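You operate a simulated robot arm through the tools that you are given. There is no shell and no other tool.

You run a simulated two-armed robot. Do the job below in one go: nothing can be reset, and whatever is moved stays where it is left.

## Task
Level the cure board, then stand the teal oblong mould on it.
Fine: turn each foot wheel till its bubble lies between the lines, and put the dust cover back over the mould left on the mat.

It is judged by the outcome, as a careful person would: the job done as asked, and still so three seconds after it is handed in. It fails if anything else is knocked over, pushed out of place, dropped, spilled or broken. Lids that push on must go on centred and level and be pressed home; caps that screw on are set level and turned clockwise until they are tight.

## Robot
Two 7-joint arms with two-finger parallel grippers on one trunk that stands fixed in place. Base frame: the origin is at the foot of the trunk, x ahead of it, y to its left, z up. Readings come in m, degrees, newtons and seconds.
The left shoulder is at [0.05, 0.209, 1.196], the right one opposite. With the tool pointing down near the work surface each hand reaches from about 0.26 to 0.9 m from the base axis, measured 20 degrees to its own side. Payload 4.4 kg a hand.
The TCP of each hand is the grasp point between the finger pads, 0.023 m short of the fingertips. In the tool frame z runs along the fingers and y along their closing line. Largest opening 0.094 m; finger width 0.038, thickness 0.01; the body of the gripper, 0.054 by 0.096 m, starts 0.039 m behind the TCP.
Orientation is that of the tool frame in the base frame, as a unit quaternion [x, y, z, w]. With the fingers straight down and closing along the base's y, the tool's x points along the base's -x, its y along +y and its z along -z.

## Interface
- The arms move only by the tool step_arm. It takes "left_plan", "right_plan" or both (then of equal length, played together; a hand with none holds still); each is a list of rows, each a list of 7 numbers: the gripper command, from -1 (shut) to 1 (fully open), values between in proportion, then the shift along the tool's x, y, z in units of 20 mm (1.0 is 20 mm), then the turn, a rotation vector about the tool's x, y, z in units of 8 degrees (1.0 is 8 degrees). In form: [[gripper, dx, dy, dz, ax, ay, az], ...]. A call has 1 to 20 rows; each row shifts and turns the commanded pose from where the row before left it, along the tool's axes as they then stand. A call with a number of a shift or a turn outside -1 to 1 is refused whole. Each row takes 0.2 s and may step no farther than 0.05 m and 8.6 degrees from the row before; otherwise, or with a gripper value out of range, the whole call is refused. Where a pose cannot be reached the arm comes as near as it can. A force on the tool above 40 N (or 10 N above the force at the start of the call, whichever is more), or a blocked arm, ends the call early, and 0.2 s more pass. The fingers move at their own pace (about 0.108 m/s each) and stop on an object; they squeeze with about 25 N. The grip force told is the motor's: it shows also when the fingers shut on nothing. Time passes only in rows, and 0.2 s behind the last, so rows that do not move let the fingers close. The reply holds the time, the measured pose of the TCP, the force on the tool along the base axes, the opening and the grip force, in the units named above and with some noise, with the torque about the TCP (base axes, N m) and any sound that the robot's microphone picked up, and new pictures: "views" is both (left out), scene, wrist or none (wrist: the cameras of the hands that moved).
- Cameras (640 x 400 px; columns grow to the right, rows downward): "scene" is now at [0.1487, 0.0547, 1.3838]; the picture's right is [0.46, -0.89, 0.00], its down [-0.44, -0.23, -0.87] and it looks along [0.77, 0.40, -0.49] (base axes); focal length 257 px, centre (320, 200). "left" rides on the left gripper at [0.086, -0.016, -0.074] in its tool frame; the picture's right is [0.18, 0.98, 0.00], its down [-0.58, 0.11, -0.81] and it looks along [-0.79, 0.15, 0.59] (tool axes); focal length 243 px, centre (320, 200). "right" rides on the right gripper at [0.086, 0.016, -0.074] in its tool frame; the picture's right is [-0.18, 0.98, 0.00], its down [-0.58, -0.11, -0.81] and it looks along [-0.79, -0.15, 0.59] (tool axes); focal length 243 px, centre (320, 200). There is no depth. A picture from a camera that has moved, and an enlarged one, comes with that camera's place and axes in the base frame and with its lens. The place of the scene camera against the robot may be out by one fixed shift of up to 0.018 m in any direction.
- raise_lower(by): slides the trunk up (or, below 0, down) by that many m; the arms and the scene camera ride with it, the base frame stays. It gives what a move gives, with no picture.
- pan_tilt(pan, tilt): turns the head with the scene camera to pan (to the left, within 80 degrees either way) and tilt (down, from -29 to 69), counted from straight ahead of the robot. It gives what a move gives, and a new picture of the scene camera.
- zoom(camera, box): a new picture of the part [left, top, right, bottom] of that camera's present view, enlarged. It takes no simulated time.
- sign_off(): hands the job in; it is judged then, once.

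Nothing tells you positions but the pictures and the camera data. Unless the task says otherwise, let go and move clear before handing in.

The tools are called after "Emit:" as name(argument=value, ...) on one line, values as JSON. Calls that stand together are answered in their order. step_arm: Moves the arms, as the interface text tells. Its arguments: {"type":"object","properties":{"left_plan":{"type":"array","items":{"type":"array","items":{"type":"number"}}},"right_plan":{"type":"array","items":{"type":"array","items":{"type":"number"}}},"views":{"type":"string","enum":["both","scene","wrist","none"]}},"required":[]} The other tools are called the same way: raise_lower (by) moves the trunk up or down; pan_tilt (pan, tilt) turns the head that bears the scene camera; zoom (camera, box) takes an enlarged picture of a part of a camera's view; sign_off () hands the job in.

At the start:

```text
clock: 0.0
left_tcp_pos: [0.4184, 0.5509, 1.2651]
left_tool_rot: [-0.001, 1.0, 0.0, 0.001]
left_wrist_force: [-0.2, 0.1, -0.1]
left_torque: [0.02, -0.02, -0.03]
left_grip_width: 0.0939
left_grasp_force: 0.0
right_tcp_pos: [0.5092, 0.0418, 1.2091]
right_tool_rot: [0.0, 1.0, 0.0, 0.0]
right_wrist_force: [0.6, -0.2, 0.1]
right_torque: [0.01, -0.01, -0.01]
right_grip_width: 0.0938
right_grasp_force: 0.0
trunk travel left (down, up): [-0.275, 0.288]
head pan, tilt (commanded): [27.7, 29.6]
```

scene: 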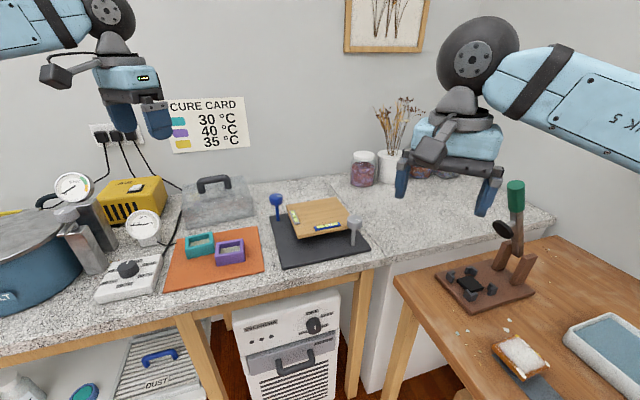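
right: 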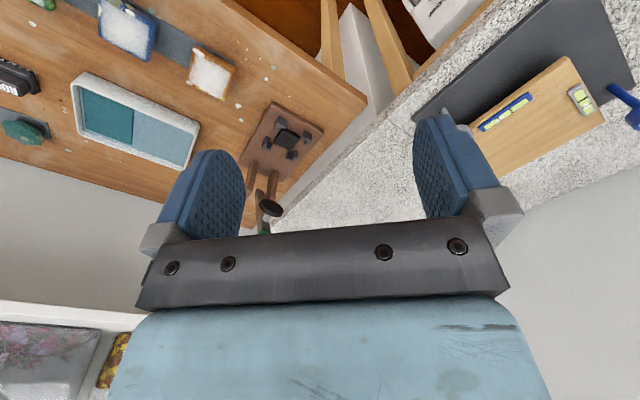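
left: 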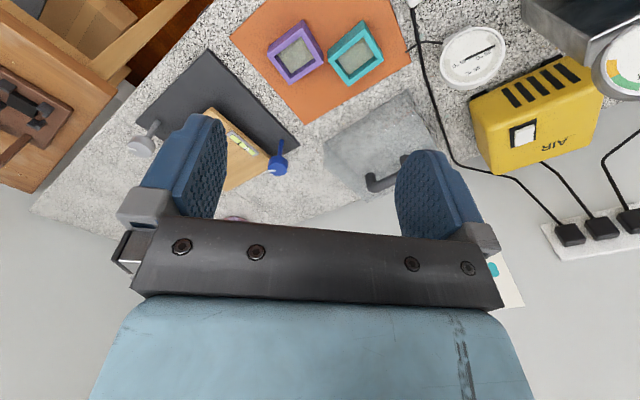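

I see the counter with an orange mat holding a teal and a purple mould, a wooden cure board on a dark base with two foot wheels (blue and grey) and two vials, and a grey clear cover with a handle behind the mat. I'll zoom in to see details before moving.

Emit:
zoom(camera="scene", box=[250, 180, 380, 270])

Emit:
zoom(camera="scene", box=[150, 160, 290, 300])

Emit:
zoom(camera="left", box=[120, 0, 440, 200])

Emit:
zoom(camera="right", box=[400, 0, 640, 200])

```text
4.44 times, centred on (315, 225) of scene
camera zoom: at [0.1487, 0.0547, 1.3838], right [0.46, -0.89, 0.0], down [-0.44, -0.23, -0.87], along [0.77, 0.4, -0.49], focal length 1143 px, centre (342, 89)
```

zoom: 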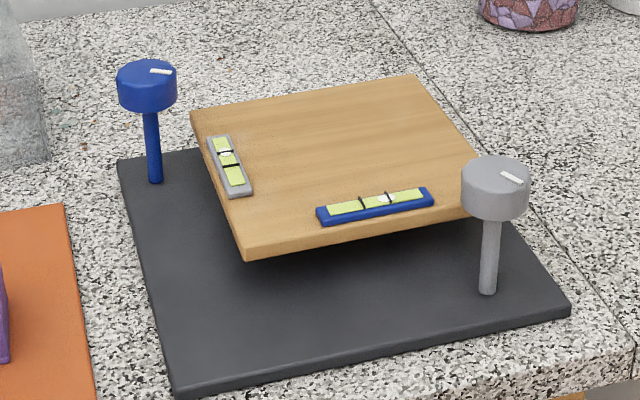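

```text
2.86 times, centred on (220, 230) of scene
camera zoom: at [0.1487, 0.0547, 1.3838], right [0.46, -0.89, 0.0], down [-0.44, -0.23, -0.87], along [0.77, 0.4, -0.49], focal length 735 px, centre (606, 114)
```

zoom: 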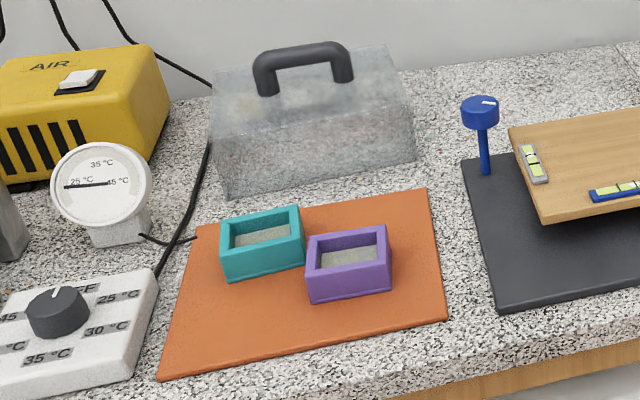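

```text
2.00 times, centred on (280, 100) of left
camera zoom: at [0.3318, 0.5357, 1.3406], right [-0.19, 0.98, 0.0], down [0.58, 0.11, 0.81], along [0.79, 0.15, -0.59], focal length 485 px, centre (400, 400)
```

zoom: 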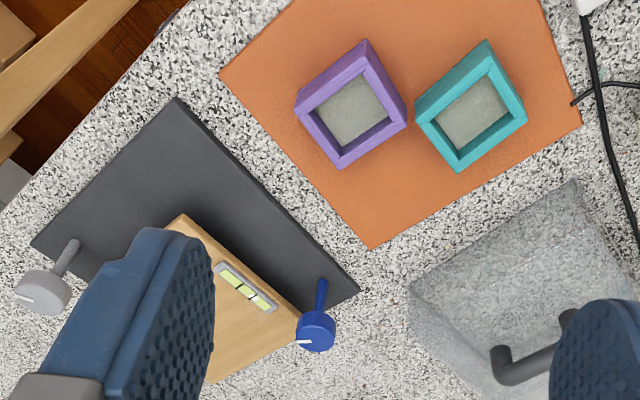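

```text
2.00 times, centred on (520, 100) of right
camera zoom: at [0.4244, 0.0567, 1.2825], right [0.18, 0.98, 0.0], down [0.58, -0.11, 0.81], along [0.79, -0.15, -0.59], focal length 485 px, centre (-80, 400)
```

zoom: 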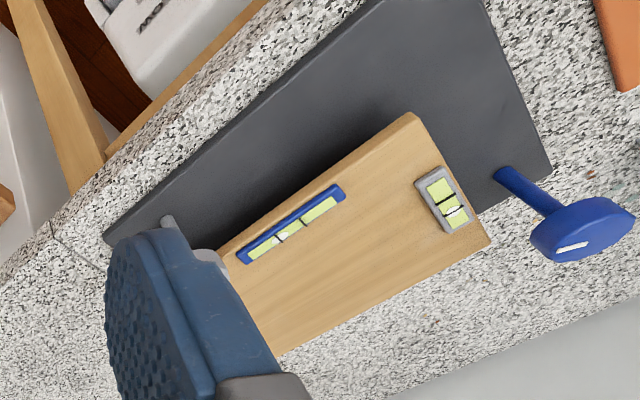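

The counter runs at about 45° to my base. The blue wheel is near [0.74, 0.52, 0.956], the grey wheel near [0.73, 0.24], and the cure board's base plate top is at z≈0.865. Next I'll turn the head to get clearer views of the whole work area.

Emit:
pan_tilt(pan=42, tilt=42)

```text
clock: 0.8
left_tcp_pos: [0.4182, 0.5502, 1.267]
left_tool_rot: [-0.001, 1.0, 0.0, 0.0]
left_wrist_force: [-0.6, -0.2, -0.1]
left_torque: [-0.01, 0.0, 0.0]
left_grip_width: 0.0941
left_grasp_force: 0.0
right_tcp_pos: [0.5094, 0.0405, 1.2082]
right_tool_rot: [0.0, 1.0, 0.001, 0.0]
right_wrist_force: [-0.7, -0.7, -0.4]
right_torque: [0.0, -0.03, -0.04]
right_grip_width: 0.0943
right_grasp_force: 0.1
trunk travel left (down, up): [-0.275, 0.288]
head pan, tilt (commanded): [42.0, 42.0]
camera scene: at [0.1307, 0.0686, 1.365], right [0.67, -0.74, 0.0], down [-0.5, -0.45, -0.74], along [0.55, 0.5, -0.67], focal length 257 px, centre (320, 200)
```

scene: 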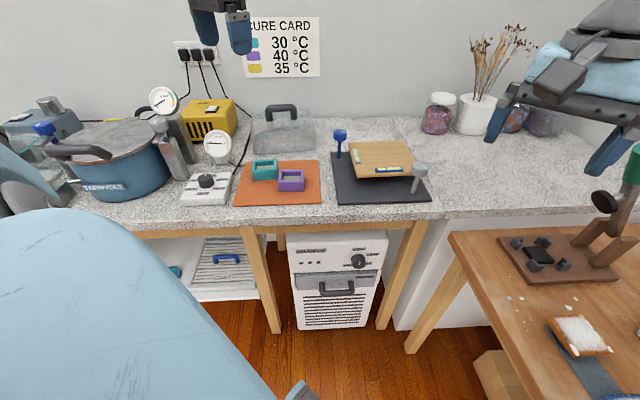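

The view now shows the cover, mat, moulds and cure board together. I'll enlarge those parts.

Emit:
zoom(camera="scene", box=[320, 115, 440, 210])

Emit:
zoom(camera="scene", box=[225, 95, 345, 210])

Emit:
zoom(camera="scene", box=[170, 220, 300, 310])

Emit:
zoom(camera="left", box=[180, 60, 330, 200])

```text
4.21 times, centred on (380, 162) of scene
camera zoom: at [0.1307, 0.0686, 1.365], right [0.67, -0.74, 0.0], down [-0.5, -0.45, -0.74], along [0.55, 0.5, -0.67], focal length 1083 px, centre (67, 358)
```

zoom: 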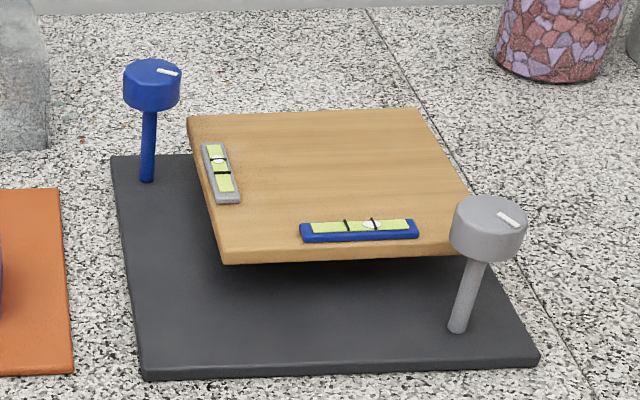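

```text
3.48 times, centred on (285, 152) of scene
camera zoom: at [0.1307, 0.0686, 1.365], right [0.67, -0.74, 0.0], down [-0.5, -0.45, -0.74], along [0.55, 0.5, -0.67], focal length 895 px, centre (442, 365)
```

zoom: 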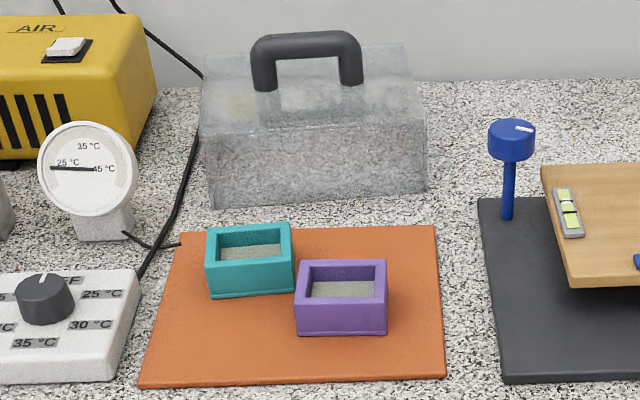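

```text
4.44 times, centred on (235, 265) of scene
camera zoom: at [0.1307, 0.0686, 1.365], right [0.67, -0.74, 0.0], down [-0.5, -0.45, -0.74], along [0.55, 0.5, -0.67], focal length 1143 px, centre (698, -89)
```

zoom: 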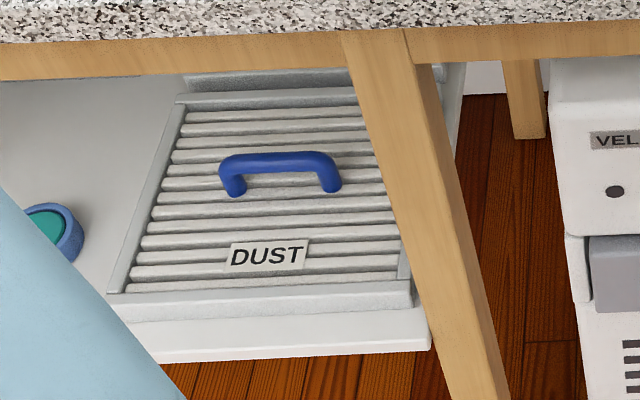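

```text
2.86 times, centred on (255, 130) of left
camera zoom: at [0.3318, 0.5357, 1.3406], right [-0.19, 0.98, 0.0], down [0.58, 0.11, 0.81], along [0.79, 0.15, -0.59], focal length 693 px, centre (506, 400)
```

zoom: 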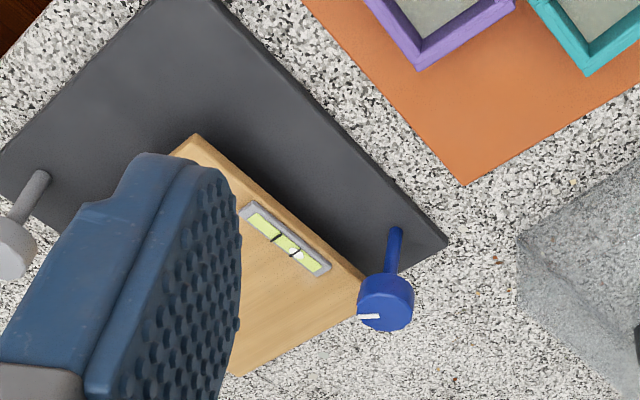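

The grey bubble sits toward the back end of its vial and the blue bubble toward the right line, so both need adjusting. I'll bring the open left hand over the blue wheel, well above it, and look from the wrist.

Emit:
step_arm(left_plan=[[1, -1, -0.1, 0.6, 0, 0, 0], [1, -1, -0.1, 0.6, 0, 0, 0], [1, -1, -0.1, 0.6, 0, 0, 0], [1, -1, -0.1, 0.6, 0, 0, 0], [1, -1, -0.1, 0.6, 0, 0, 0], [1, -1, -0.1, 0.6, 0, 0, 0], [1, -1, -0.1, 0.6, 0, 0, 0], [1, -1, -0.1, 0.6, 0, 0, 0], [1, -1, -0.1, 0.6, 0, 0, 0], [1, -1, -0.1, 0.6, 0, 0, 0], [1, -1, -0.1, 0.6, 0, 0, 0], [1, -1, -0.1, 0.6, 0, 0, 0], [1, -1, -0.1, 0.6, 0, 0, 0], [1, -1, -0.1, 0.6, 0, 0, 0], [1, -1, -0.1, 0.6, 0, 0, 0], [1, 0, -0.1, 0.6, 0, 0, 0]], views="both")

```text
clock: 4.2
left_tcp_pos: [0.7175, 0.5201, 1.0724]
left_tool_rot: [-0.001, 1.0, 0.0, 0.0]
left_wrist_force: [0.2, -0.6, 0.5]
left_torque: [0.0, -0.02, 0.0]
left_grip_width: 0.094
left_grasp_force: 0.1
right_tcp_pos: [0.5089, 0.0399, 1.2087]
right_tool_rot: [0.0, 1.0, 0.0, 0.001]
right_wrist_force: [-0.1, 0.8, 0.0]
right_torque: [-0.02, -0.01, 0.03]
right_grip_width: 0.094
right_grasp_force: 0.1
trunk travel left (down, up): [-0.275, 0.288]
head pan, tilt (commanded): [42.0, 42.0]
camera scene: at [0.1303, 0.0689, 1.365], right [0.67, -0.74, 0.0], down [-0.5, -0.45, -0.74], along [0.55, 0.5, -0.67], focal length 257 px, centre (320, 200)
camera left: at [0.6313, 0.505, 1.1479], right [-0.18, 0.98, 0.0], down [0.58, 0.11, 0.81], along [0.79, 0.15, -0.59], focal length 243 px, centre (320, 200)
```

scene: 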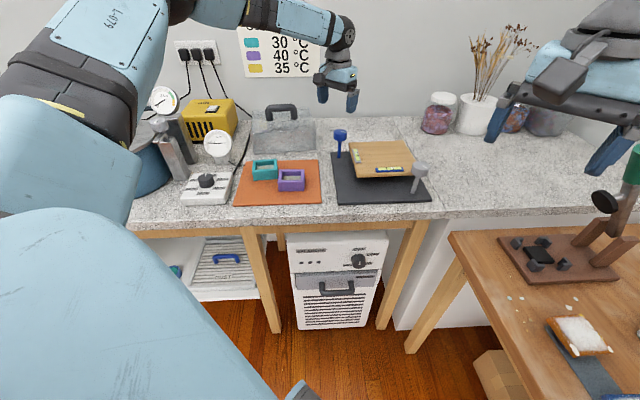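
left: 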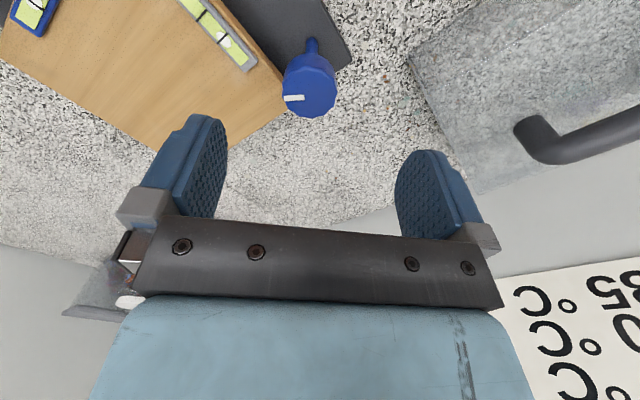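

The left hand is above and short of the blue wheel, with a clear view of it. I'll zoom in to measure it.

Emit:
zoom(camera="left", box=[160, 0, 400, 150])

Emit:
zoom(camera="scene", box=[320, 115, 440, 210])

Emit:
zoom(camera="right", box=[470, 50, 630, 150])

```text
2.67 times, centred on (280, 75) of left
camera zoom: at [0.6313, 0.505, 1.1479], right [-0.18, 0.98, 0.0], down [0.58, 0.11, 0.81], along [0.79, 0.15, -0.59], focal length 647 px, centre (427, 533)
```

zoom: 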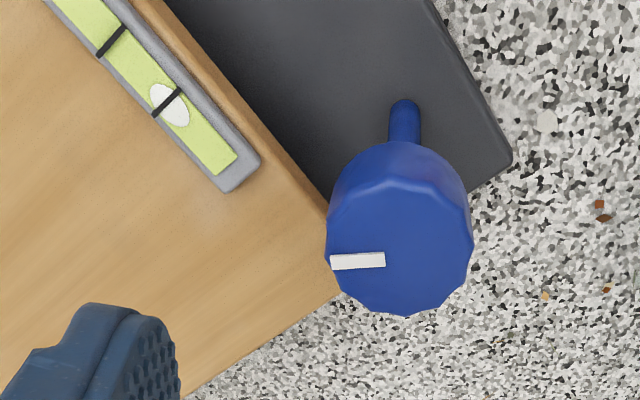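

```text
4.21 times, centred on (380, 162) of scene
camera zoom: at [0.1303, 0.0689, 1.365], right [0.67, -0.74, 0.0], down [-0.5, -0.45, -0.74], along [0.55, 0.5, -0.67], focal length 1083 px, centre (67, 358)
```

zoom: 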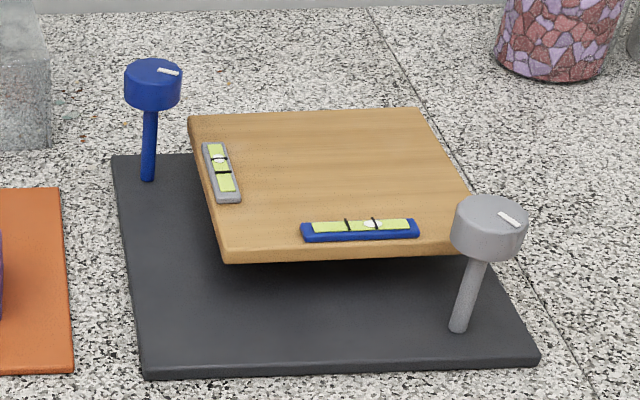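

```text
4.00 times, centred on (550, 100) of right
camera zoom: at [0.4242, 0.0568, 1.2827], right [0.18, 0.98, 0.0], down [0.58, -0.11, 0.81], along [0.79, -0.15, -0.59], focal length 970 px, centre (-600, 600)
```

zoom: 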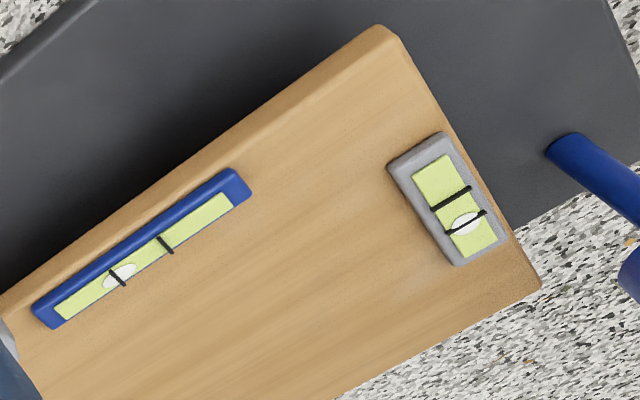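

Both bubbles sit right on one line: the grey one on the back line, the blue one on the right line. The blue wheel is centred near [0.732, 0.516], with its top at z≈0.968 and about 42 mm across. I'll lower the open fingers around it.

Emit:
step_arm(left_plan=[[1, -0.35, -0.1, 0.95, 0, 0, 0], [1, -0.35, -0.1, 0.95, 0, 0, 0], [1, 0, 0, 0.95, 0, 0, 0], [1, 0, 0, 0.95, 0, 0, 0], [1, 0, 0, 0.95, 0, 0, 0], [1, 0, 0, 0.95, 0, 0, 0]], views="wrist")

```text
clock: 5.6
left_tcp_pos: [0.7318, 0.5136, 0.9608]
left_tool_rot: [-0.001, 1.0, 0.001, 0.001]
left_wrist_force: [-0.3, -0.2, -0.4]
left_torque: [0.02, -0.02, 0.02]
left_grip_width: 0.0939
left_grasp_force: 0.1
right_tcp_pos: [0.5097, 0.0399, 1.2079]
right_tool_rot: [0.0, 1.0, 0.001, 0.0]
right_wrist_force: [0.4, -0.5, -0.1]
right_torque: [0.01, 0.0, -0.03]
right_grip_width: 0.094
right_grasp_force: 0.1
trunk travel left (down, up): [-0.275, 0.288]
head pan, tilt (commanded): [42.0, 42.0]
camera left: at [0.6451, 0.4999, 1.0346], right [-0.19, 0.98, 0.0], down [0.58, 0.11, 0.81], along [0.79, 0.15, -0.59], focal length 243 px, centre (320, 200)
```

left: 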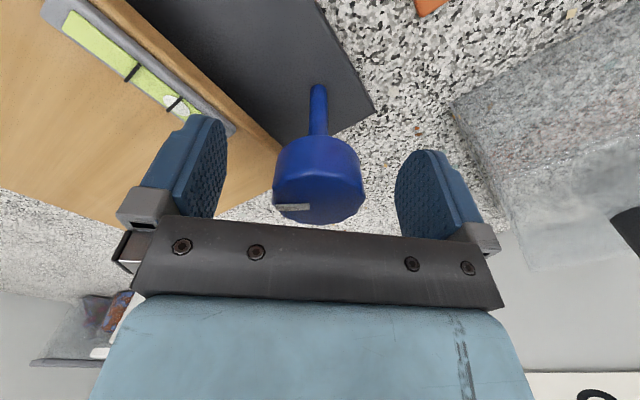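

The wheel lies centred between the pads. I'll close on it and then try a small clockwise turn to see which bubble moves and which way.

Emit:
step_arm(left_plan=[[-1, 0, 0, 0.1, 0, 0, 0], [-1, 0, 0, 0, 0, 0, 0], [-1, 0, 0, 0, 0, 0, 0], [-1, 0, 0, 0, 0, 0, 0]], views="both")

Emit:
step_arm(left_plan=[[-1, 0, 0, 0, 0, 0, 1], [-1, 0, 0, 0, 0, 0, 1], [-1, 0, 0, 0, 0, 0, 1], [-1, 0, 0, 0, 0, 0, 0]], views="both")

Emit:
zoom(camera="scene", box=[320, 115, 440, 210])

Emit:
zoom(camera="right", box=[470, 50, 630, 150])

```text
clock: 6.6
left_tcp_pos: [0.7309, 0.5144, 0.9591]
left_tool_rot: [0.0, 1.0, 0.0, 0.0]
left_wrist_force: [-0.3, 0.6, 1.2]
left_torque: [-0.1, 0.22, -0.02]
left_grip_width: 0.0423
left_grasp_force: 45.2
right_tcp_pos: [0.5101, 0.0409, 1.2086]
right_tool_rot: [0.0, 1.0, 0.0, 0.0]
right_wrist_force: [0.7, 0.7, 0.3]
right_torque: [-0.03, 0.02, -0.03]
right_grip_width: 0.094
right_grasp_force: 0.0
trunk travel left (down, up): [-0.275, 0.288]
head pan, tilt (commanded): [42.0, 42.0]
camera scene: at [0.1306, 0.0686, 1.365], right [0.67, -0.74, 0.0], down [-0.5, -0.45, -0.74], along [0.55, 0.5, -0.67], focal length 257 px, centre (320, 200)
camera left: at [0.6437, 0.4999, 1.0335], right [-0.19, 0.98, 0.0], down [0.58, 0.11, 0.81], along [0.79, 0.15, -0.59], focal length 243 px, centre (320, 200)
```

scene: 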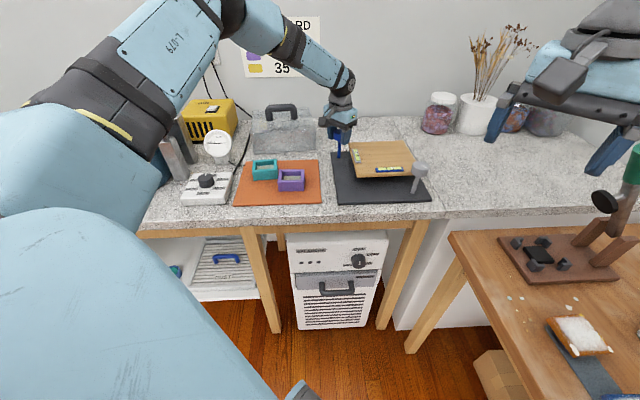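
left: 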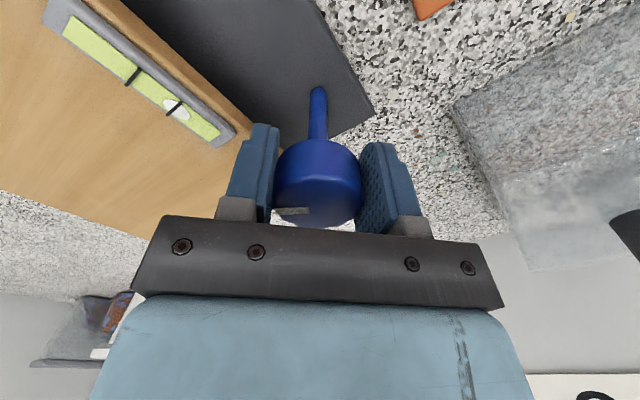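

```text
clock: 7.6
left_tcp_pos: [0.7308, 0.5175, 0.959]
left_tool_rot: [0.207, 0.978, 0.001, 0.002]
left_wrist_force: [11.7, 23.2, 12.1]
left_torque: [0.49, 1.09, 0.17]
left_grip_width: 0.0424
left_grasp_force: 44.8
right_tcp_pos: [0.5095, 0.0425, 1.2085]
right_tool_rot: [0.001, 1.0, -0.001, 0.001]
right_wrist_force: [0.0, -0.1, 0.3]
right_torque: [-0.01, -0.01, 0.0]
right_grip_width: 0.0939
right_grasp_force: 0.0
trunk travel left (down, up): [-0.275, 0.288]
head pan, tilt (commanded): [42.0, 42.0]
camera scene: at [0.1308, 0.0702, 1.365], right [0.67, -0.74, 0.0], down [-0.5, -0.45, -0.74], along [0.55, 0.5, -0.67], focal length 257 px, centre (320, 200)
camera left: at [0.6449, 0.539, 1.0332], right [0.23, 0.97, 0.0], down [0.57, -0.14, 0.81], along [0.79, -0.19, -0.59], focal length 243 px, centre (320, 200)
```

scene: 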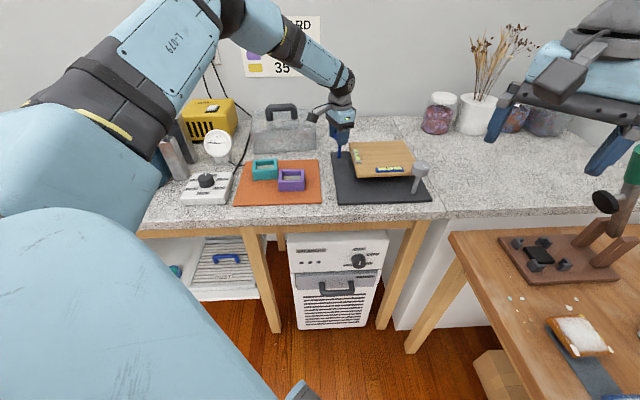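
left: 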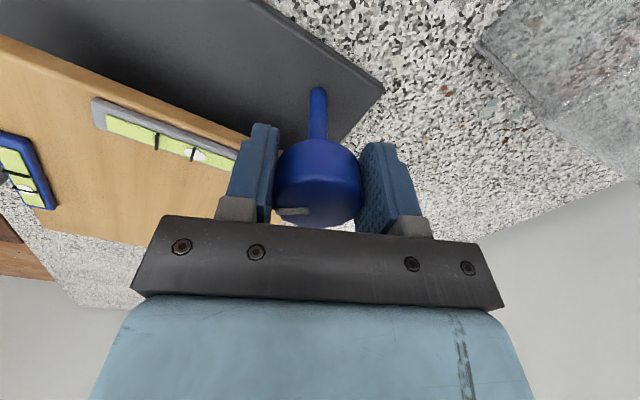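

```text
4.21 times, centred on (380, 162) of scene
camera zoom: at [0.1308, 0.0702, 1.365], right [0.67, -0.74, 0.0], down [-0.5, -0.45, -0.74], along [0.55, 0.5, -0.67], focal length 1083 px, centre (67, 358)
```

zoom: 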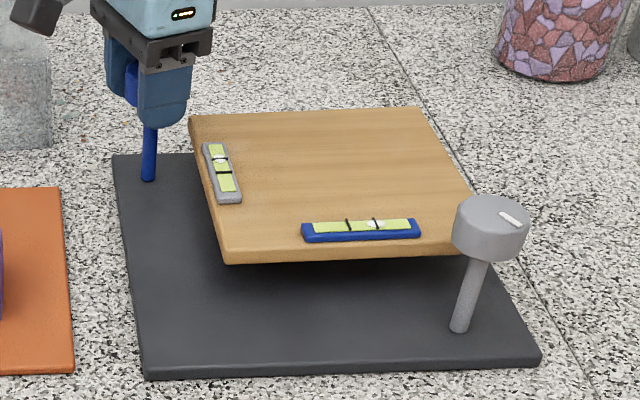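

```text
4.00 times, centred on (550, 100) of right
camera zoom: at [0.4246, 0.0581, 1.2825], right [0.18, 0.98, 0.0], down [0.58, -0.11, 0.81], along [0.79, -0.15, -0.59], focal length 970 px, centre (-600, 600)
```

zoom: 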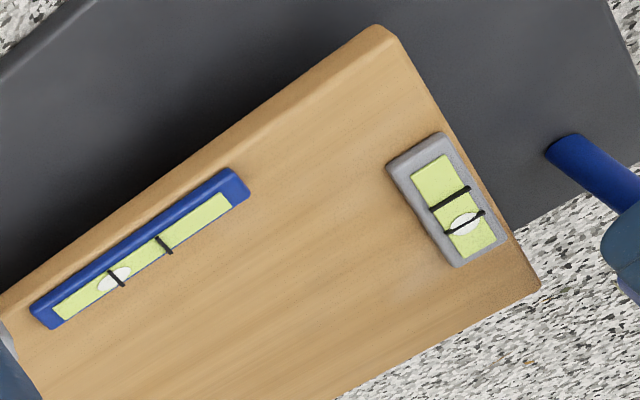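

The clockwise test turn of the blue wheel moved the blue bubble outward, so this wheel needs to go counter-clockwise, about 80° from where it started. The side force tells me the wheel's axis is about 7 mm farther in x than my grip. I'll turn back, re-centre and continue.

Emit:
step_arm(left_plan=[[-1, 0, 0, 0, 0, 0, -1], [-1, 0, 0, 0, 0, 0, -1], [-1, 0, 0, 0, 0, 0, -1], [1, 0, 0, 0, 0, 0, 0], [1, 0, 0, 0, 0, 0, 0], [1, -0.37, 0, 0, 0, 0, 0], [-1, 0, 0, 0, 0, 0, 0], [-1, 0, 0, 0, 0, 0, 0], [-1, 0, 0, 0, 0, 0, 0], [-1, 0, 0, 0, 0, 0, 0]], views="wrist")

Emit:
step_arm(left_plan=[[-1, 0, 0, 0, 0, 0, -1], [-1, 0, 0, 0, 0, 0, -1], [-1, 0, 0, 0, 0, 0, -1], [-1, 0, 0, 0, 0, 0, -1], [-1, 0, 0, 0, 0, 0, 0]], views="both")

Emit:
zoom(camera="right", box=[470, 50, 630, 150])

```text
clock: 9.8
left_tcp_pos: [0.7296, 0.5159, 0.9584]
left_tool_rot: [0.0, 1.0, 0.0, -0.001]
left_wrist_force: [-2.1, -0.7, -1.5]
left_torque: [-0.16, -0.13, 0.0]
left_grip_width: 0.0425
left_grasp_force: 44.9
left hand out of reach, approached as far as the arm can: row 6
right_tcp_pos: [0.5098, 0.0402, 1.2083]
right_tool_rot: [0.001, 1.0, 0.001, 0.0]
right_wrist_force: [-0.3, 0.4, 0.3]
right_torque: [0.02, 0.0, -0.02]
right_grip_width: 0.094
right_grasp_force: 0.1
trunk travel left (down, up): [-0.275, 0.288]
head pan, tilt (commanded): [42.0, 42.0]
camera left: at [0.6437, 0.4999, 1.0333], right [-0.19, 0.98, 0.0], down [0.58, 0.11, 0.81], along [0.79, 0.15, -0.59], focal length 243 px, centre (320, 200)
```

left: 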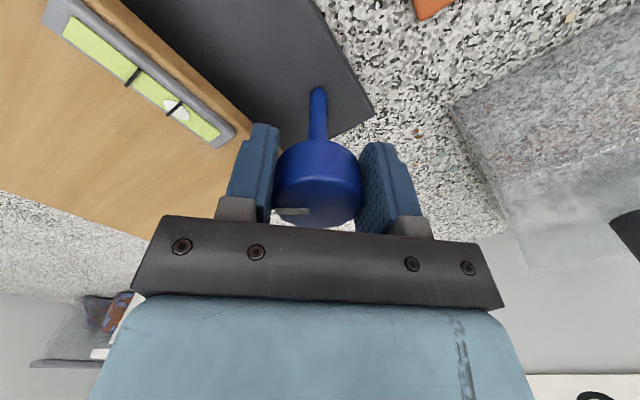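

```text
clock: 11.0
left_tcp_pos: [0.7302, 0.5115, 0.9598]
left_tool_rot: [-0.276, 0.961, 0.0, -0.001]
left_wrist_force: [-3.0, -29.2, -14.3]
left_torque: [0.1, -0.67, -0.19]
left_grip_width: 0.0425
left_grasp_force: 44.9
right_tcp_pos: [0.5104, 0.0386, 1.2068]
right_tool_rot: [-0.001, 1.0, 0.001, -0.002]
right_wrist_force: [-1.1, -0.9, 0.5]
right_torque: [-0.01, 0.01, 0.0]
right_grip_width: 0.0937
right_grasp_force: 0.1
trunk travel left (down, up): [-0.275, 0.288]
head pan, tilt (commanded): [42.0, 42.0]
camera scene: at [0.132, 0.0665, 1.3648], right [0.67, -0.74, 0.0], down [-0.5, -0.45, -0.74], along [0.55, 0.5, -0.67], focal length 257 px, centre (320, 200)
camera left: at [0.6669, 0.4532, 1.0335], right [-0.68, 0.74, 0.0], down [0.44, 0.4, 0.81], along [0.59, 0.55, -0.59], focal length 243 px, centre (320, 200)
```

scene: 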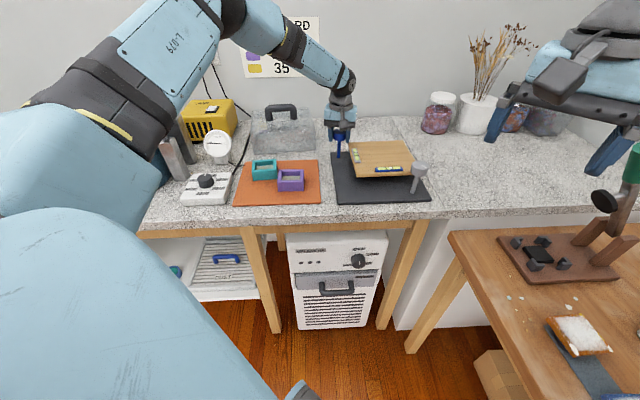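
left: 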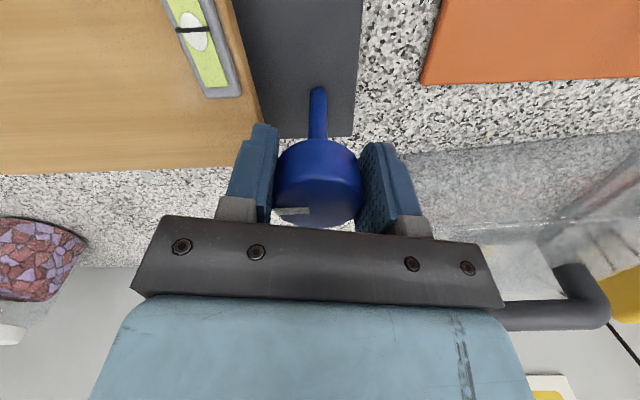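

```text
4.00 times, centred on (550, 100) of right
camera zoom: at [0.4257, 0.0546, 1.282], right [0.18, 0.98, 0.0], down [0.58, -0.11, 0.81], along [0.79, -0.15, -0.59], focal length 970 px, centre (-600, 600)
```

zoom: 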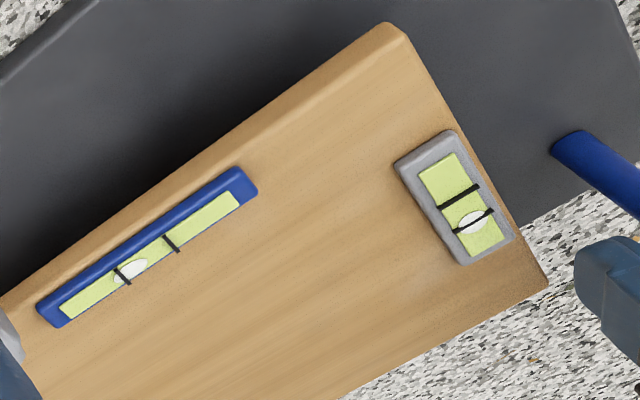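

The left arm is at its reach limit in x, so it can't re-centre. It still turns the wheel, though: 32° CCW has started the blue bubble inward. I'll carry on counter-clockwise, shifting the hand so it turns about the wheel's axis and the side force drops.

Emit:
step_arm(left_plan=[[-1, 0.03, -0.18, 0, 0, 0, 0], [-1, 0, -0.05, 0, 0, 0, -1], [-1, 0, -0.05, 0, 0, 0, -1], [-1, 0, -0.05, 0, 0, 0, -1], [-1, 0, -0.05, 0, 0, 0, -1], [-1, 0, -0.05, 0, 0, 0, -1], [-1, 0, 0, 0, 0, 0, 0]], views="both")

Emit:
zoom(camera="right", box=[470, 50, 630, 150])

Emit:
zoom(camera="right", box=[475, 90, 539, 130])

```text
clock: 12.6
left_tcp_pos: [0.7344, 0.5095, 0.9581]
left_tool_rot: [-0.589, 0.808, 0.001, 0.0]
left_wrist_force: [18.6, -0.3, -13.6]
left_torque: [1.19, -0.49, -0.1]
left_grip_width: 0.0426
left_grasp_force: 44.8
left hand out of reach, approached as far as the arm can: row 6
right_tcp_pos: [0.5132, 0.0419, 1.2063]
right_tool_rot: [0.0, 1.0, 0.0, -0.002]
right_wrist_force: [-0.5, 0.0, 0.0]
right_torque: [-0.02, 0.03, 0.03]
right_grip_width: 0.0939
right_grasp_force: 0.0
trunk travel left (down, up): [-0.275, 0.288]
head pan, tilt (commanded): [42.0, 42.0]
camera scene: at [0.1345, 0.0696, 1.3644], right [0.67, -0.74, 0.0], down [-0.5, -0.45, -0.74], along [0.55, 0.5, -0.67], focal length 257 px, centre (320, 200)
camera left: at [0.7239, 0.4229, 1.0334], right [-0.99, 0.13, 0.0], down [0.07, 0.59, 0.81], along [0.1, 0.8, -0.59], focal length 243 px, centre (320, 200)
```

scene: 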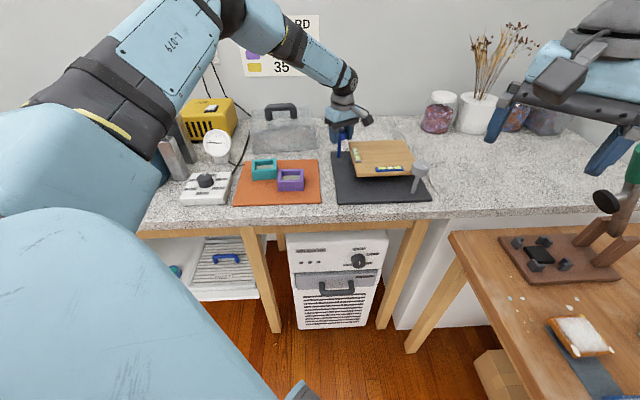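
left: 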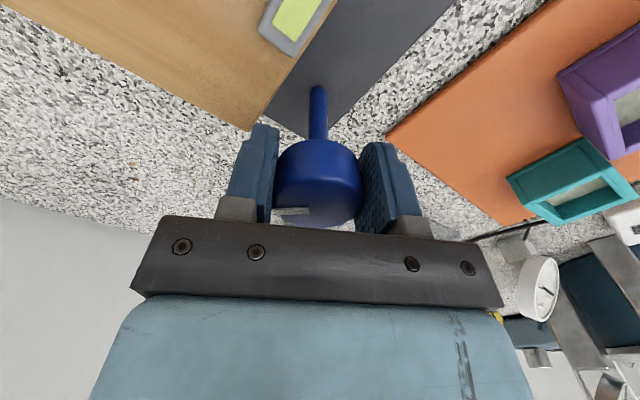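

```text
4.00 times, centred on (550, 100) of right
camera zoom: at [0.4281, 0.0575, 1.2809], right [0.18, 0.98, 0.0], down [0.58, -0.11, 0.8], along [0.79, -0.15, -0.59], focal length 970 px, centre (-600, 600)
```

zoom: 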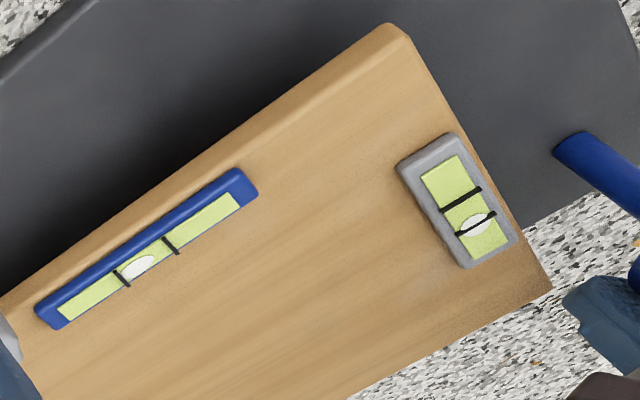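

```text
10.00 times, centred on (507, 110) of right
camera zoom: at [0.4281, 0.0575, 1.2809], right [0.18, 0.98, 0.0], down [0.58, -0.11, 0.8], along [0.79, -0.15, -0.59], focal length 2426 px, centre (-1550, 1100)
```

zoom: 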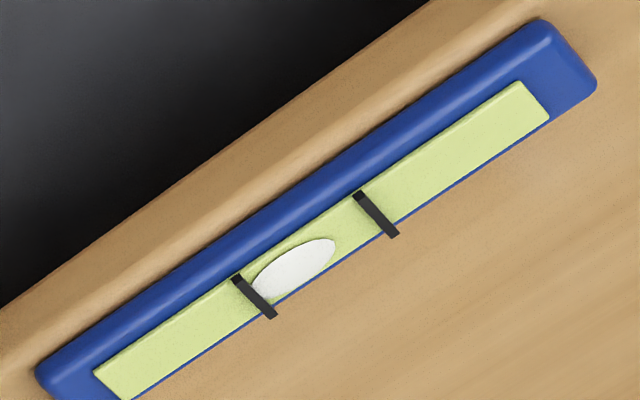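

The blue bubble is now mostly between its lines and needs about 46° more counter-clockwise. I'll let go, turn the open hand back to its first yaw and check its position before gripping again.

Emit:
step_arm(left_plan=[[1, 0, 0, 0, 0, 0, 0], [1, 0, 0, 0, 0, 0, 0], [1, 0, 0.05, 0, 0, 0, 1], [1, 0, 0.05, 0, 0, 0, 1], [1, 0, 0.05, 0, 0, 0, 1], [1, 0, 0.05, 0, 0, 0, 1], [1, 0, 0.05, 0, 0, 0, 1], [1, 0, 0.05, 0, 0, 0, 1], [1, 0, 0.05, 0, 0, 0, 1], [1, 0, 0.05, 0, 0, 0, 1], [1, 0, 0.05, 0, 0, 0, 1], [1, 0, 0, 0, 0, 0, 0]], views="wrist")

Emit:
zoom(camera="right", box=[475, 90, 539, 130])

```text
clock: 15.2
left_tcp_pos: [0.7273, 0.5137, 0.9614]
left_tool_rot: [0.001, 1.0, -0.001, 0.0]
left_wrist_force: [0.1, 0.3, 0.2]
left_torque: [-0.02, 0.03, -0.01]
left_grip_width: 0.0941
left_grasp_force: 0.0
right_tcp_pos: [0.5102, 0.0415, 1.2076]
right_tool_rot: [0.0, 1.0, 0.0, -0.001]
right_wrist_force: [-0.1, 0.0, 0.1]
right_torque: [0.0, 0.0, 0.03]
right_grip_width: 0.0941
right_grasp_force: 0.0
trunk travel left (down, up): [-0.275, 0.288]
head pan, tilt (commanded): [42.0, 42.0]
camera left: at [0.6406, 0.4994, 1.0363], right [-0.18, 0.98, 0.0], down [0.58, 0.11, 0.81], along [0.79, 0.15, -0.59], focal length 243 px, centre (320, 200)
```

left: 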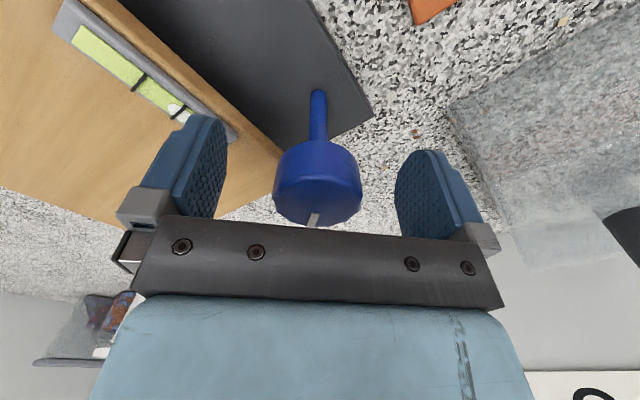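

```text
10.00 times, centred on (507, 110) of right
camera zoom: at [0.4244, 0.0566, 1.2825], right [0.18, 0.98, 0.0], down [0.58, -0.11, 0.81], along [0.79, -0.15, -0.59], focal length 2426 px, centre (-1550, 1100)
```

zoom: 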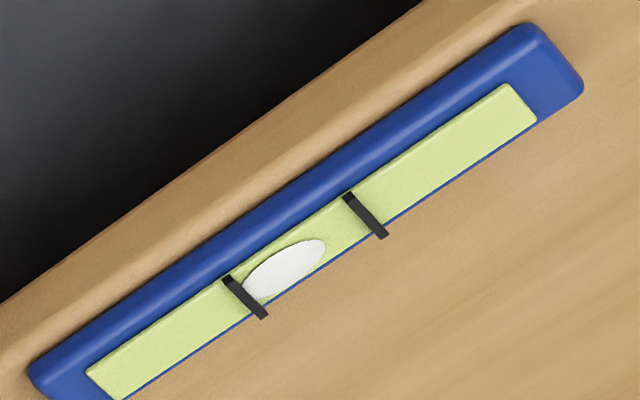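

The wheel stayed where I turned it, and about 42° more is needed. I'll nudge forward, grip again and turn counter-clockwise by 40°.

Emit:
step_arm(left_plan=[[1, -0.12, 0.06, 0.1, 0, 0, 0], [-1, 0, 0, 0, 0, 0, 0], [-1, 0, 0, 0, 0, 0, 0], [-1, 0, 0, 0, 0, 0, 0], [-1, 0, -0.05, 0, 0, 0, -1], [-1, 0, -0.05, 0, 0, 0, -1], [-1, 0, -0.05, 0, 0, 0, -1], [-1, 0, -0.05, 0, 0, 0, -1], [-1, 0, -0.05, 0, 0, 0, -1], [-1, 0, 0, 0, 0, 0, 0]], views="both")

Emit:
zoom(camera="right", box=[475, 90, 539, 130])

Emit:
zoom(camera="right", box=[554, 70, 618, 130])

```text
clock: 17.4
left_tcp_pos: [0.7316, 0.5099, 0.9606]
left_tool_rot: [-0.344, 0.939, 0.001, 0.001]
left_wrist_force: [5.0, -3.8, 0.9]
left_torque: [-0.33, 1.29, -0.05]
left_grip_width: 0.0438
left_grasp_force: 44.8
right_tcp_pos: [0.5105, 0.0406, 1.2088]
right_tool_rot: [0.0, 1.0, 0.001, 0.0]
right_wrist_force: [-0.2, -0.8, 0.2]
right_torque: [-0.02, -0.01, -0.02]
right_grip_width: 0.0939
right_grasp_force: 0.2
trunk travel left (down, up): [-0.275, 0.288]
head pan, tilt (commanded): [42.0, 42.0]
camera scene: at [0.1313, 0.0681, 1.3649], right [0.67, -0.74, 0.0], down [-0.5, -0.45, -0.74], along [0.55, 0.5, -0.67], focal length 257 px, centre (320, 200)
camera left: at [0.6757, 0.4434, 1.0342], right [-0.77, 0.63, 0.0], down [0.37, 0.46, 0.81], along [0.51, 0.62, -0.59], focal length 243 px, centre (320, 200)
```

scene: 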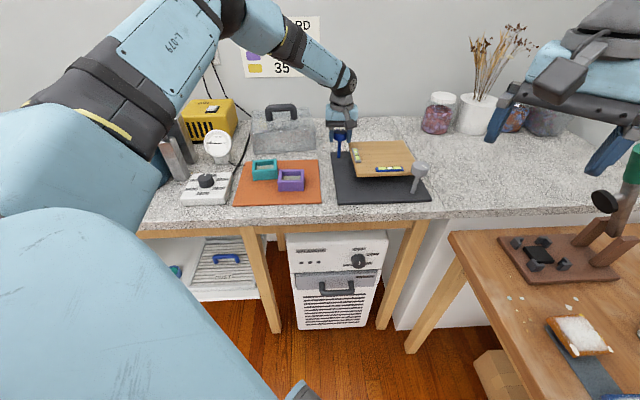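
left: 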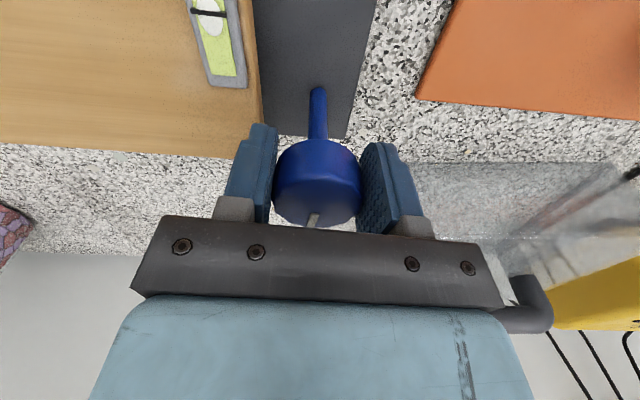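

```text
10.00 times, centred on (507, 110) of right
camera zoom: at [0.4251, 0.0562, 1.2823], right [0.18, 0.98, 0.0], down [0.58, -0.11, 0.81], along [0.79, -0.15, -0.59], focal length 2426 px, centre (-1550, 1100)
```

zoom: 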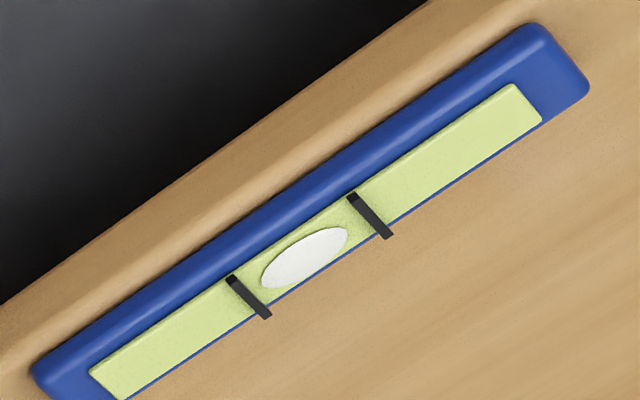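

```text
6.67 times, centred on (586, 100) of right
camera zoom: at [0.4251, 0.0562, 1.2823], right [0.18, 0.98, 0.0], down [0.58, -0.11, 0.81], along [0.79, -0.15, -0.59], focal length 1618 px, centre (-1453, 867)
```

zoom: 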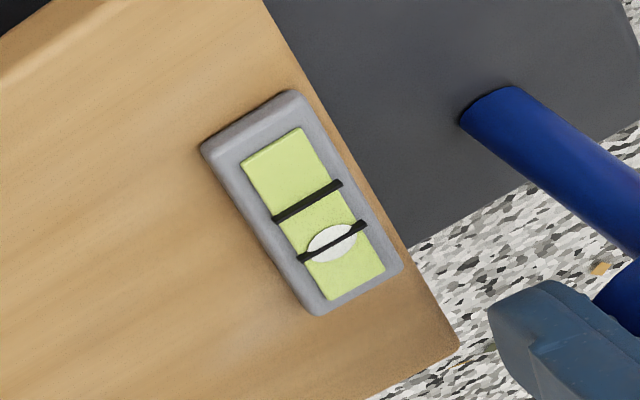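

The blue bubble is now centred between its lines. I'll let go of the blue wheel, rise, and move across above the grey wheel near [0.73, 0.24].

Emit:
step_arm(left_plan=[[1, 0, 0, 0, 0, 0, 0], [1, 0, 0, 0, 0, 0, 0], [1, 0, 0, -1, 0, 0, 0], [1, 0, 0, -1, 0, 0, 0], [1, 0, 0, -1, 0, 0, 1], [1, 0, 0, -1, 0, 0, 1], [1, 0, 0, -1, 0, 0, 1], [1, 0, 0, 0, 0, 0, 1], [1, 0, 0, 0, 0, 0, 1], [1, 0, -1, 0, 0, 0, 0], [1, 0, -1, 0, 0, 0, 0], [1, 0, -1, 0, 0, 0, 0], [1, 0, -1, 0, 0, 0, 0], [1, 0, -1, 0, 0, 0, 0], [1, 0, -1, 0, 0, 0, 0], [1, 0, -1, 0, 0, 0, 0], [1, 0.2, -1, 0, 0, 0, 0], [1, 0.2, -1, 0, 0, 0, 0], [1, 0.2, -1, 0, 0, 0, 0], [1, 0.2, -1, 0, 0, 0, 0]], views="both")

Emit:
zoom(camera="right", box=[475, 90, 539, 130])

```text
clock: 21.6
left_tcp_pos: [0.7107, 0.2944, 1.063]
left_tool_rot: [-0.001, 1.0, 0.0, 0.0]
left_wrist_force: [-0.9, 0.0, 0.1]
left_torque: [-0.04, 0.03, 0.01]
left_grip_width: 0.0939
left_grasp_force: 0.0
left hand out of reach, approached as far as the arm can: row 20
right_tcp_pos: [0.5088, 0.0418, 1.2084]
right_tool_rot: [0.0, 1.0, 0.0, 0.0]
right_wrist_force: [0.3, -0.3, -0.7]
right_torque: [-0.04, 0.0, -0.01]
right_grip_width: 0.0941
right_grasp_force: 0.1
trunk travel left (down, up): [-0.275, 0.288]
head pan, tilt (commanded): [42.0, 42.0]
camera scene: at [0.1302, 0.0683, 1.365], right [0.67, -0.74, 0.0], down [-0.5, -0.45, -0.74], along [0.55, 0.5, -0.67], focal length 257 px, centre (320, 200)
camera left: at [0.6238, 0.279, 1.1363], right [-0.19, 0.98, 0.0], down [0.58, 0.11, 0.81], along [0.79, 0.15, -0.59], focal length 243 px, centre (320, 200)
```

scene: 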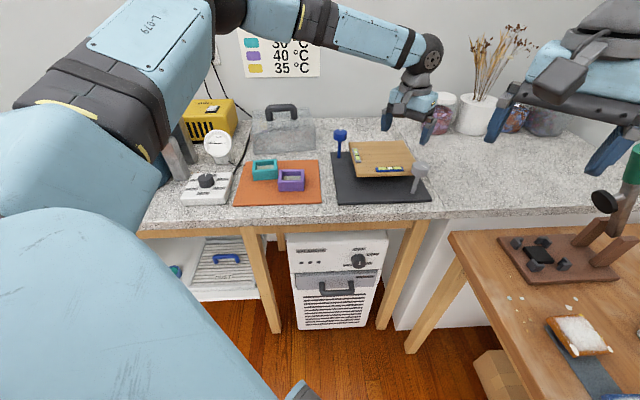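
left: 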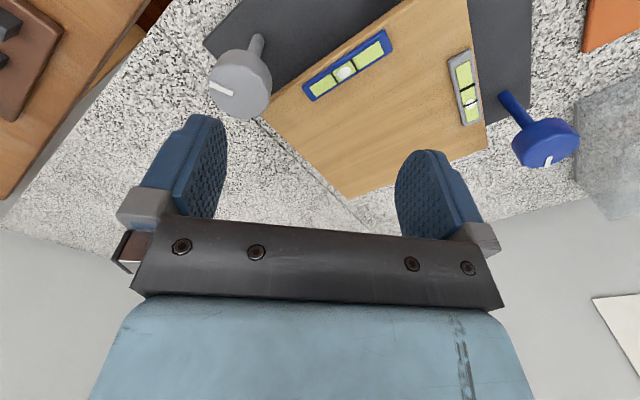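

```text
10.00 times, centred on (507, 110) of right
camera zoom: at [0.4241, 0.0564, 1.2828], right [0.18, 0.98, 0.0], down [0.58, -0.11, 0.81], along [0.79, -0.15, -0.59], focal length 2426 px, centre (-1550, 1100)
```

zoom: 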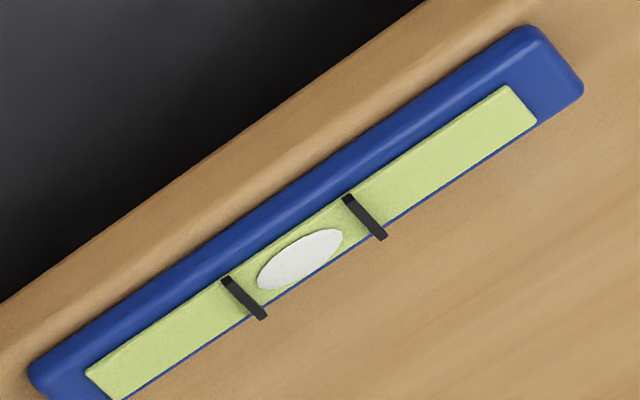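

The blue bubble held its place. The hand stopped slightly short at this height. I'll zoom in to locate the grey wheel precisely.

Emit:
zoom(camera="left", box=[160, 0, 400, 150])

Emit:
zoom(camera="left", box=[400, 20, 640, 170])

```text
2.67 times, centred on (280, 75) of left
camera zoom: at [0.6238, 0.279, 1.1363], right [-0.19, 0.98, 0.0], down [0.58, 0.11, 0.81], along [0.79, 0.15, -0.59], focal length 647 px, centre (427, 533)
```

zoom: 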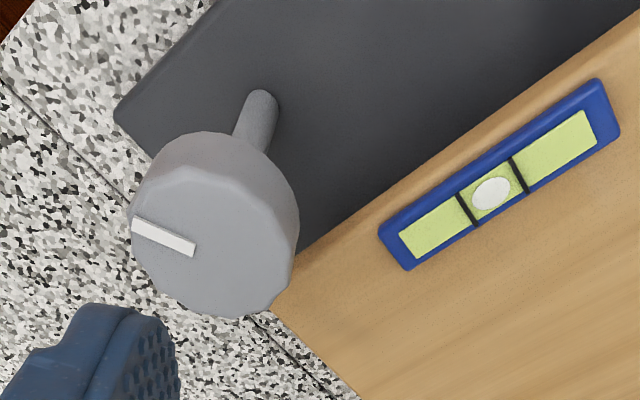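

```text
2.67 times, centred on (520, 95) of left
camera zoom: at [0.6238, 0.279, 1.1363], right [-0.19, 0.98, 0.0], down [0.58, 0.11, 0.81], along [0.79, 0.15, -0.59], focal length 647 px, centre (-213, 480)
```

zoom: 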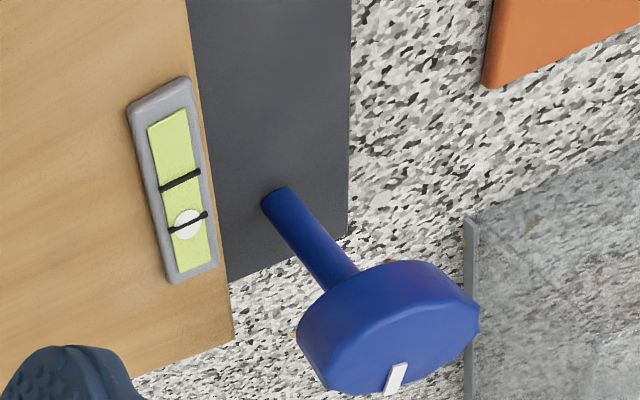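

The grey wheel is centred near [0.735, 0.237], with its top at z≈0.96. I'll move lower and toward it, with the opening slightly narrowed, and check the reach.

Emit:
step_arm(left_plan=[[0.7, 0, 0, 0.8, 0, 0, 0], [0.7, 0, -0.4, 0.8, 0, 0, 0], [0.7, 0, -0.8, 0.4, 0, 0, 0], [0.7, 0, -0.8, 0.2, 0, 0, 0], [0.7, -0.3, -0.5, 0, 0, 0, 0], [0.7, -0.3, -0.35, 0, 0, 0, 0], [0.7, -0.3, 0, 0, 0, 0, 0], [0.7, -0.3, 0, 0, 0, 0, 0]], views="both")

```text
clock: 23.4
left_tcp_pos: [0.6863, 0.2726, 1.0384]
left_tool_rot: [-0.001, 1.0, 0.0, 0.0]
left_wrist_force: [-0.3, -0.8, -0.1]
left_torque: [0.0, 0.04, -0.01]
left_grip_width: 0.0799
left_grasp_force: 0.0
left hand out of reach, approached as far as the arm can: row 1, 2, 3, 4, 5, 6, 7, 8
right_tcp_pos: [0.5105, 0.0408, 1.2085]
right_tool_rot: [0.0, 1.0, -0.001, 0.0]
right_wrist_force: [0.0, 0.7, 0.0]
right_torque: [0.0, -0.02, 0.02]
right_grip_width: 0.0938
right_grasp_force: 0.1
trunk travel left (down, up): [-0.275, 0.288]
head pan, tilt (commanded): [42.0, 42.0]
camera scene: at [0.1306, 0.0687, 1.3649], right [0.67, -0.74, 0.0], down [-0.5, -0.45, -0.74], along [0.55, 0.5, -0.67], focal length 257 px, centre (320, 200)
camera left: at [0.6002, 0.2578, 1.1123], right [-0.19, 0.98, 0.0], down [0.58, 0.11, 0.81], along [0.79, 0.15, -0.59], focal length 243 px, centre (320, 200)
```

scene: 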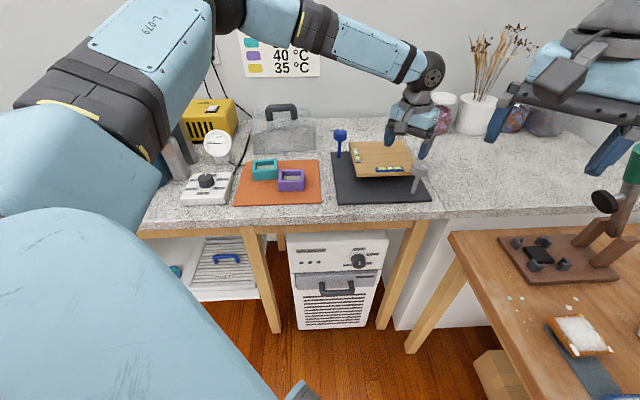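
left: 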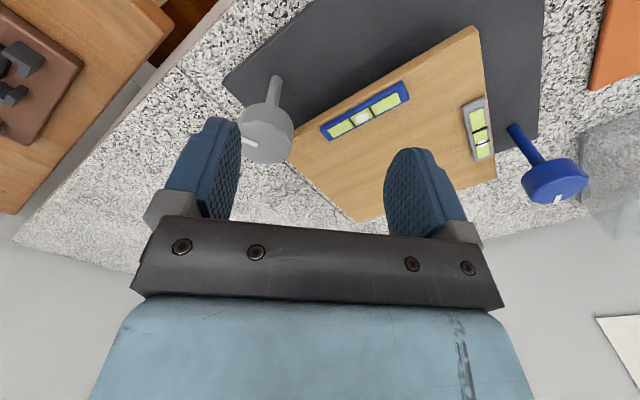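

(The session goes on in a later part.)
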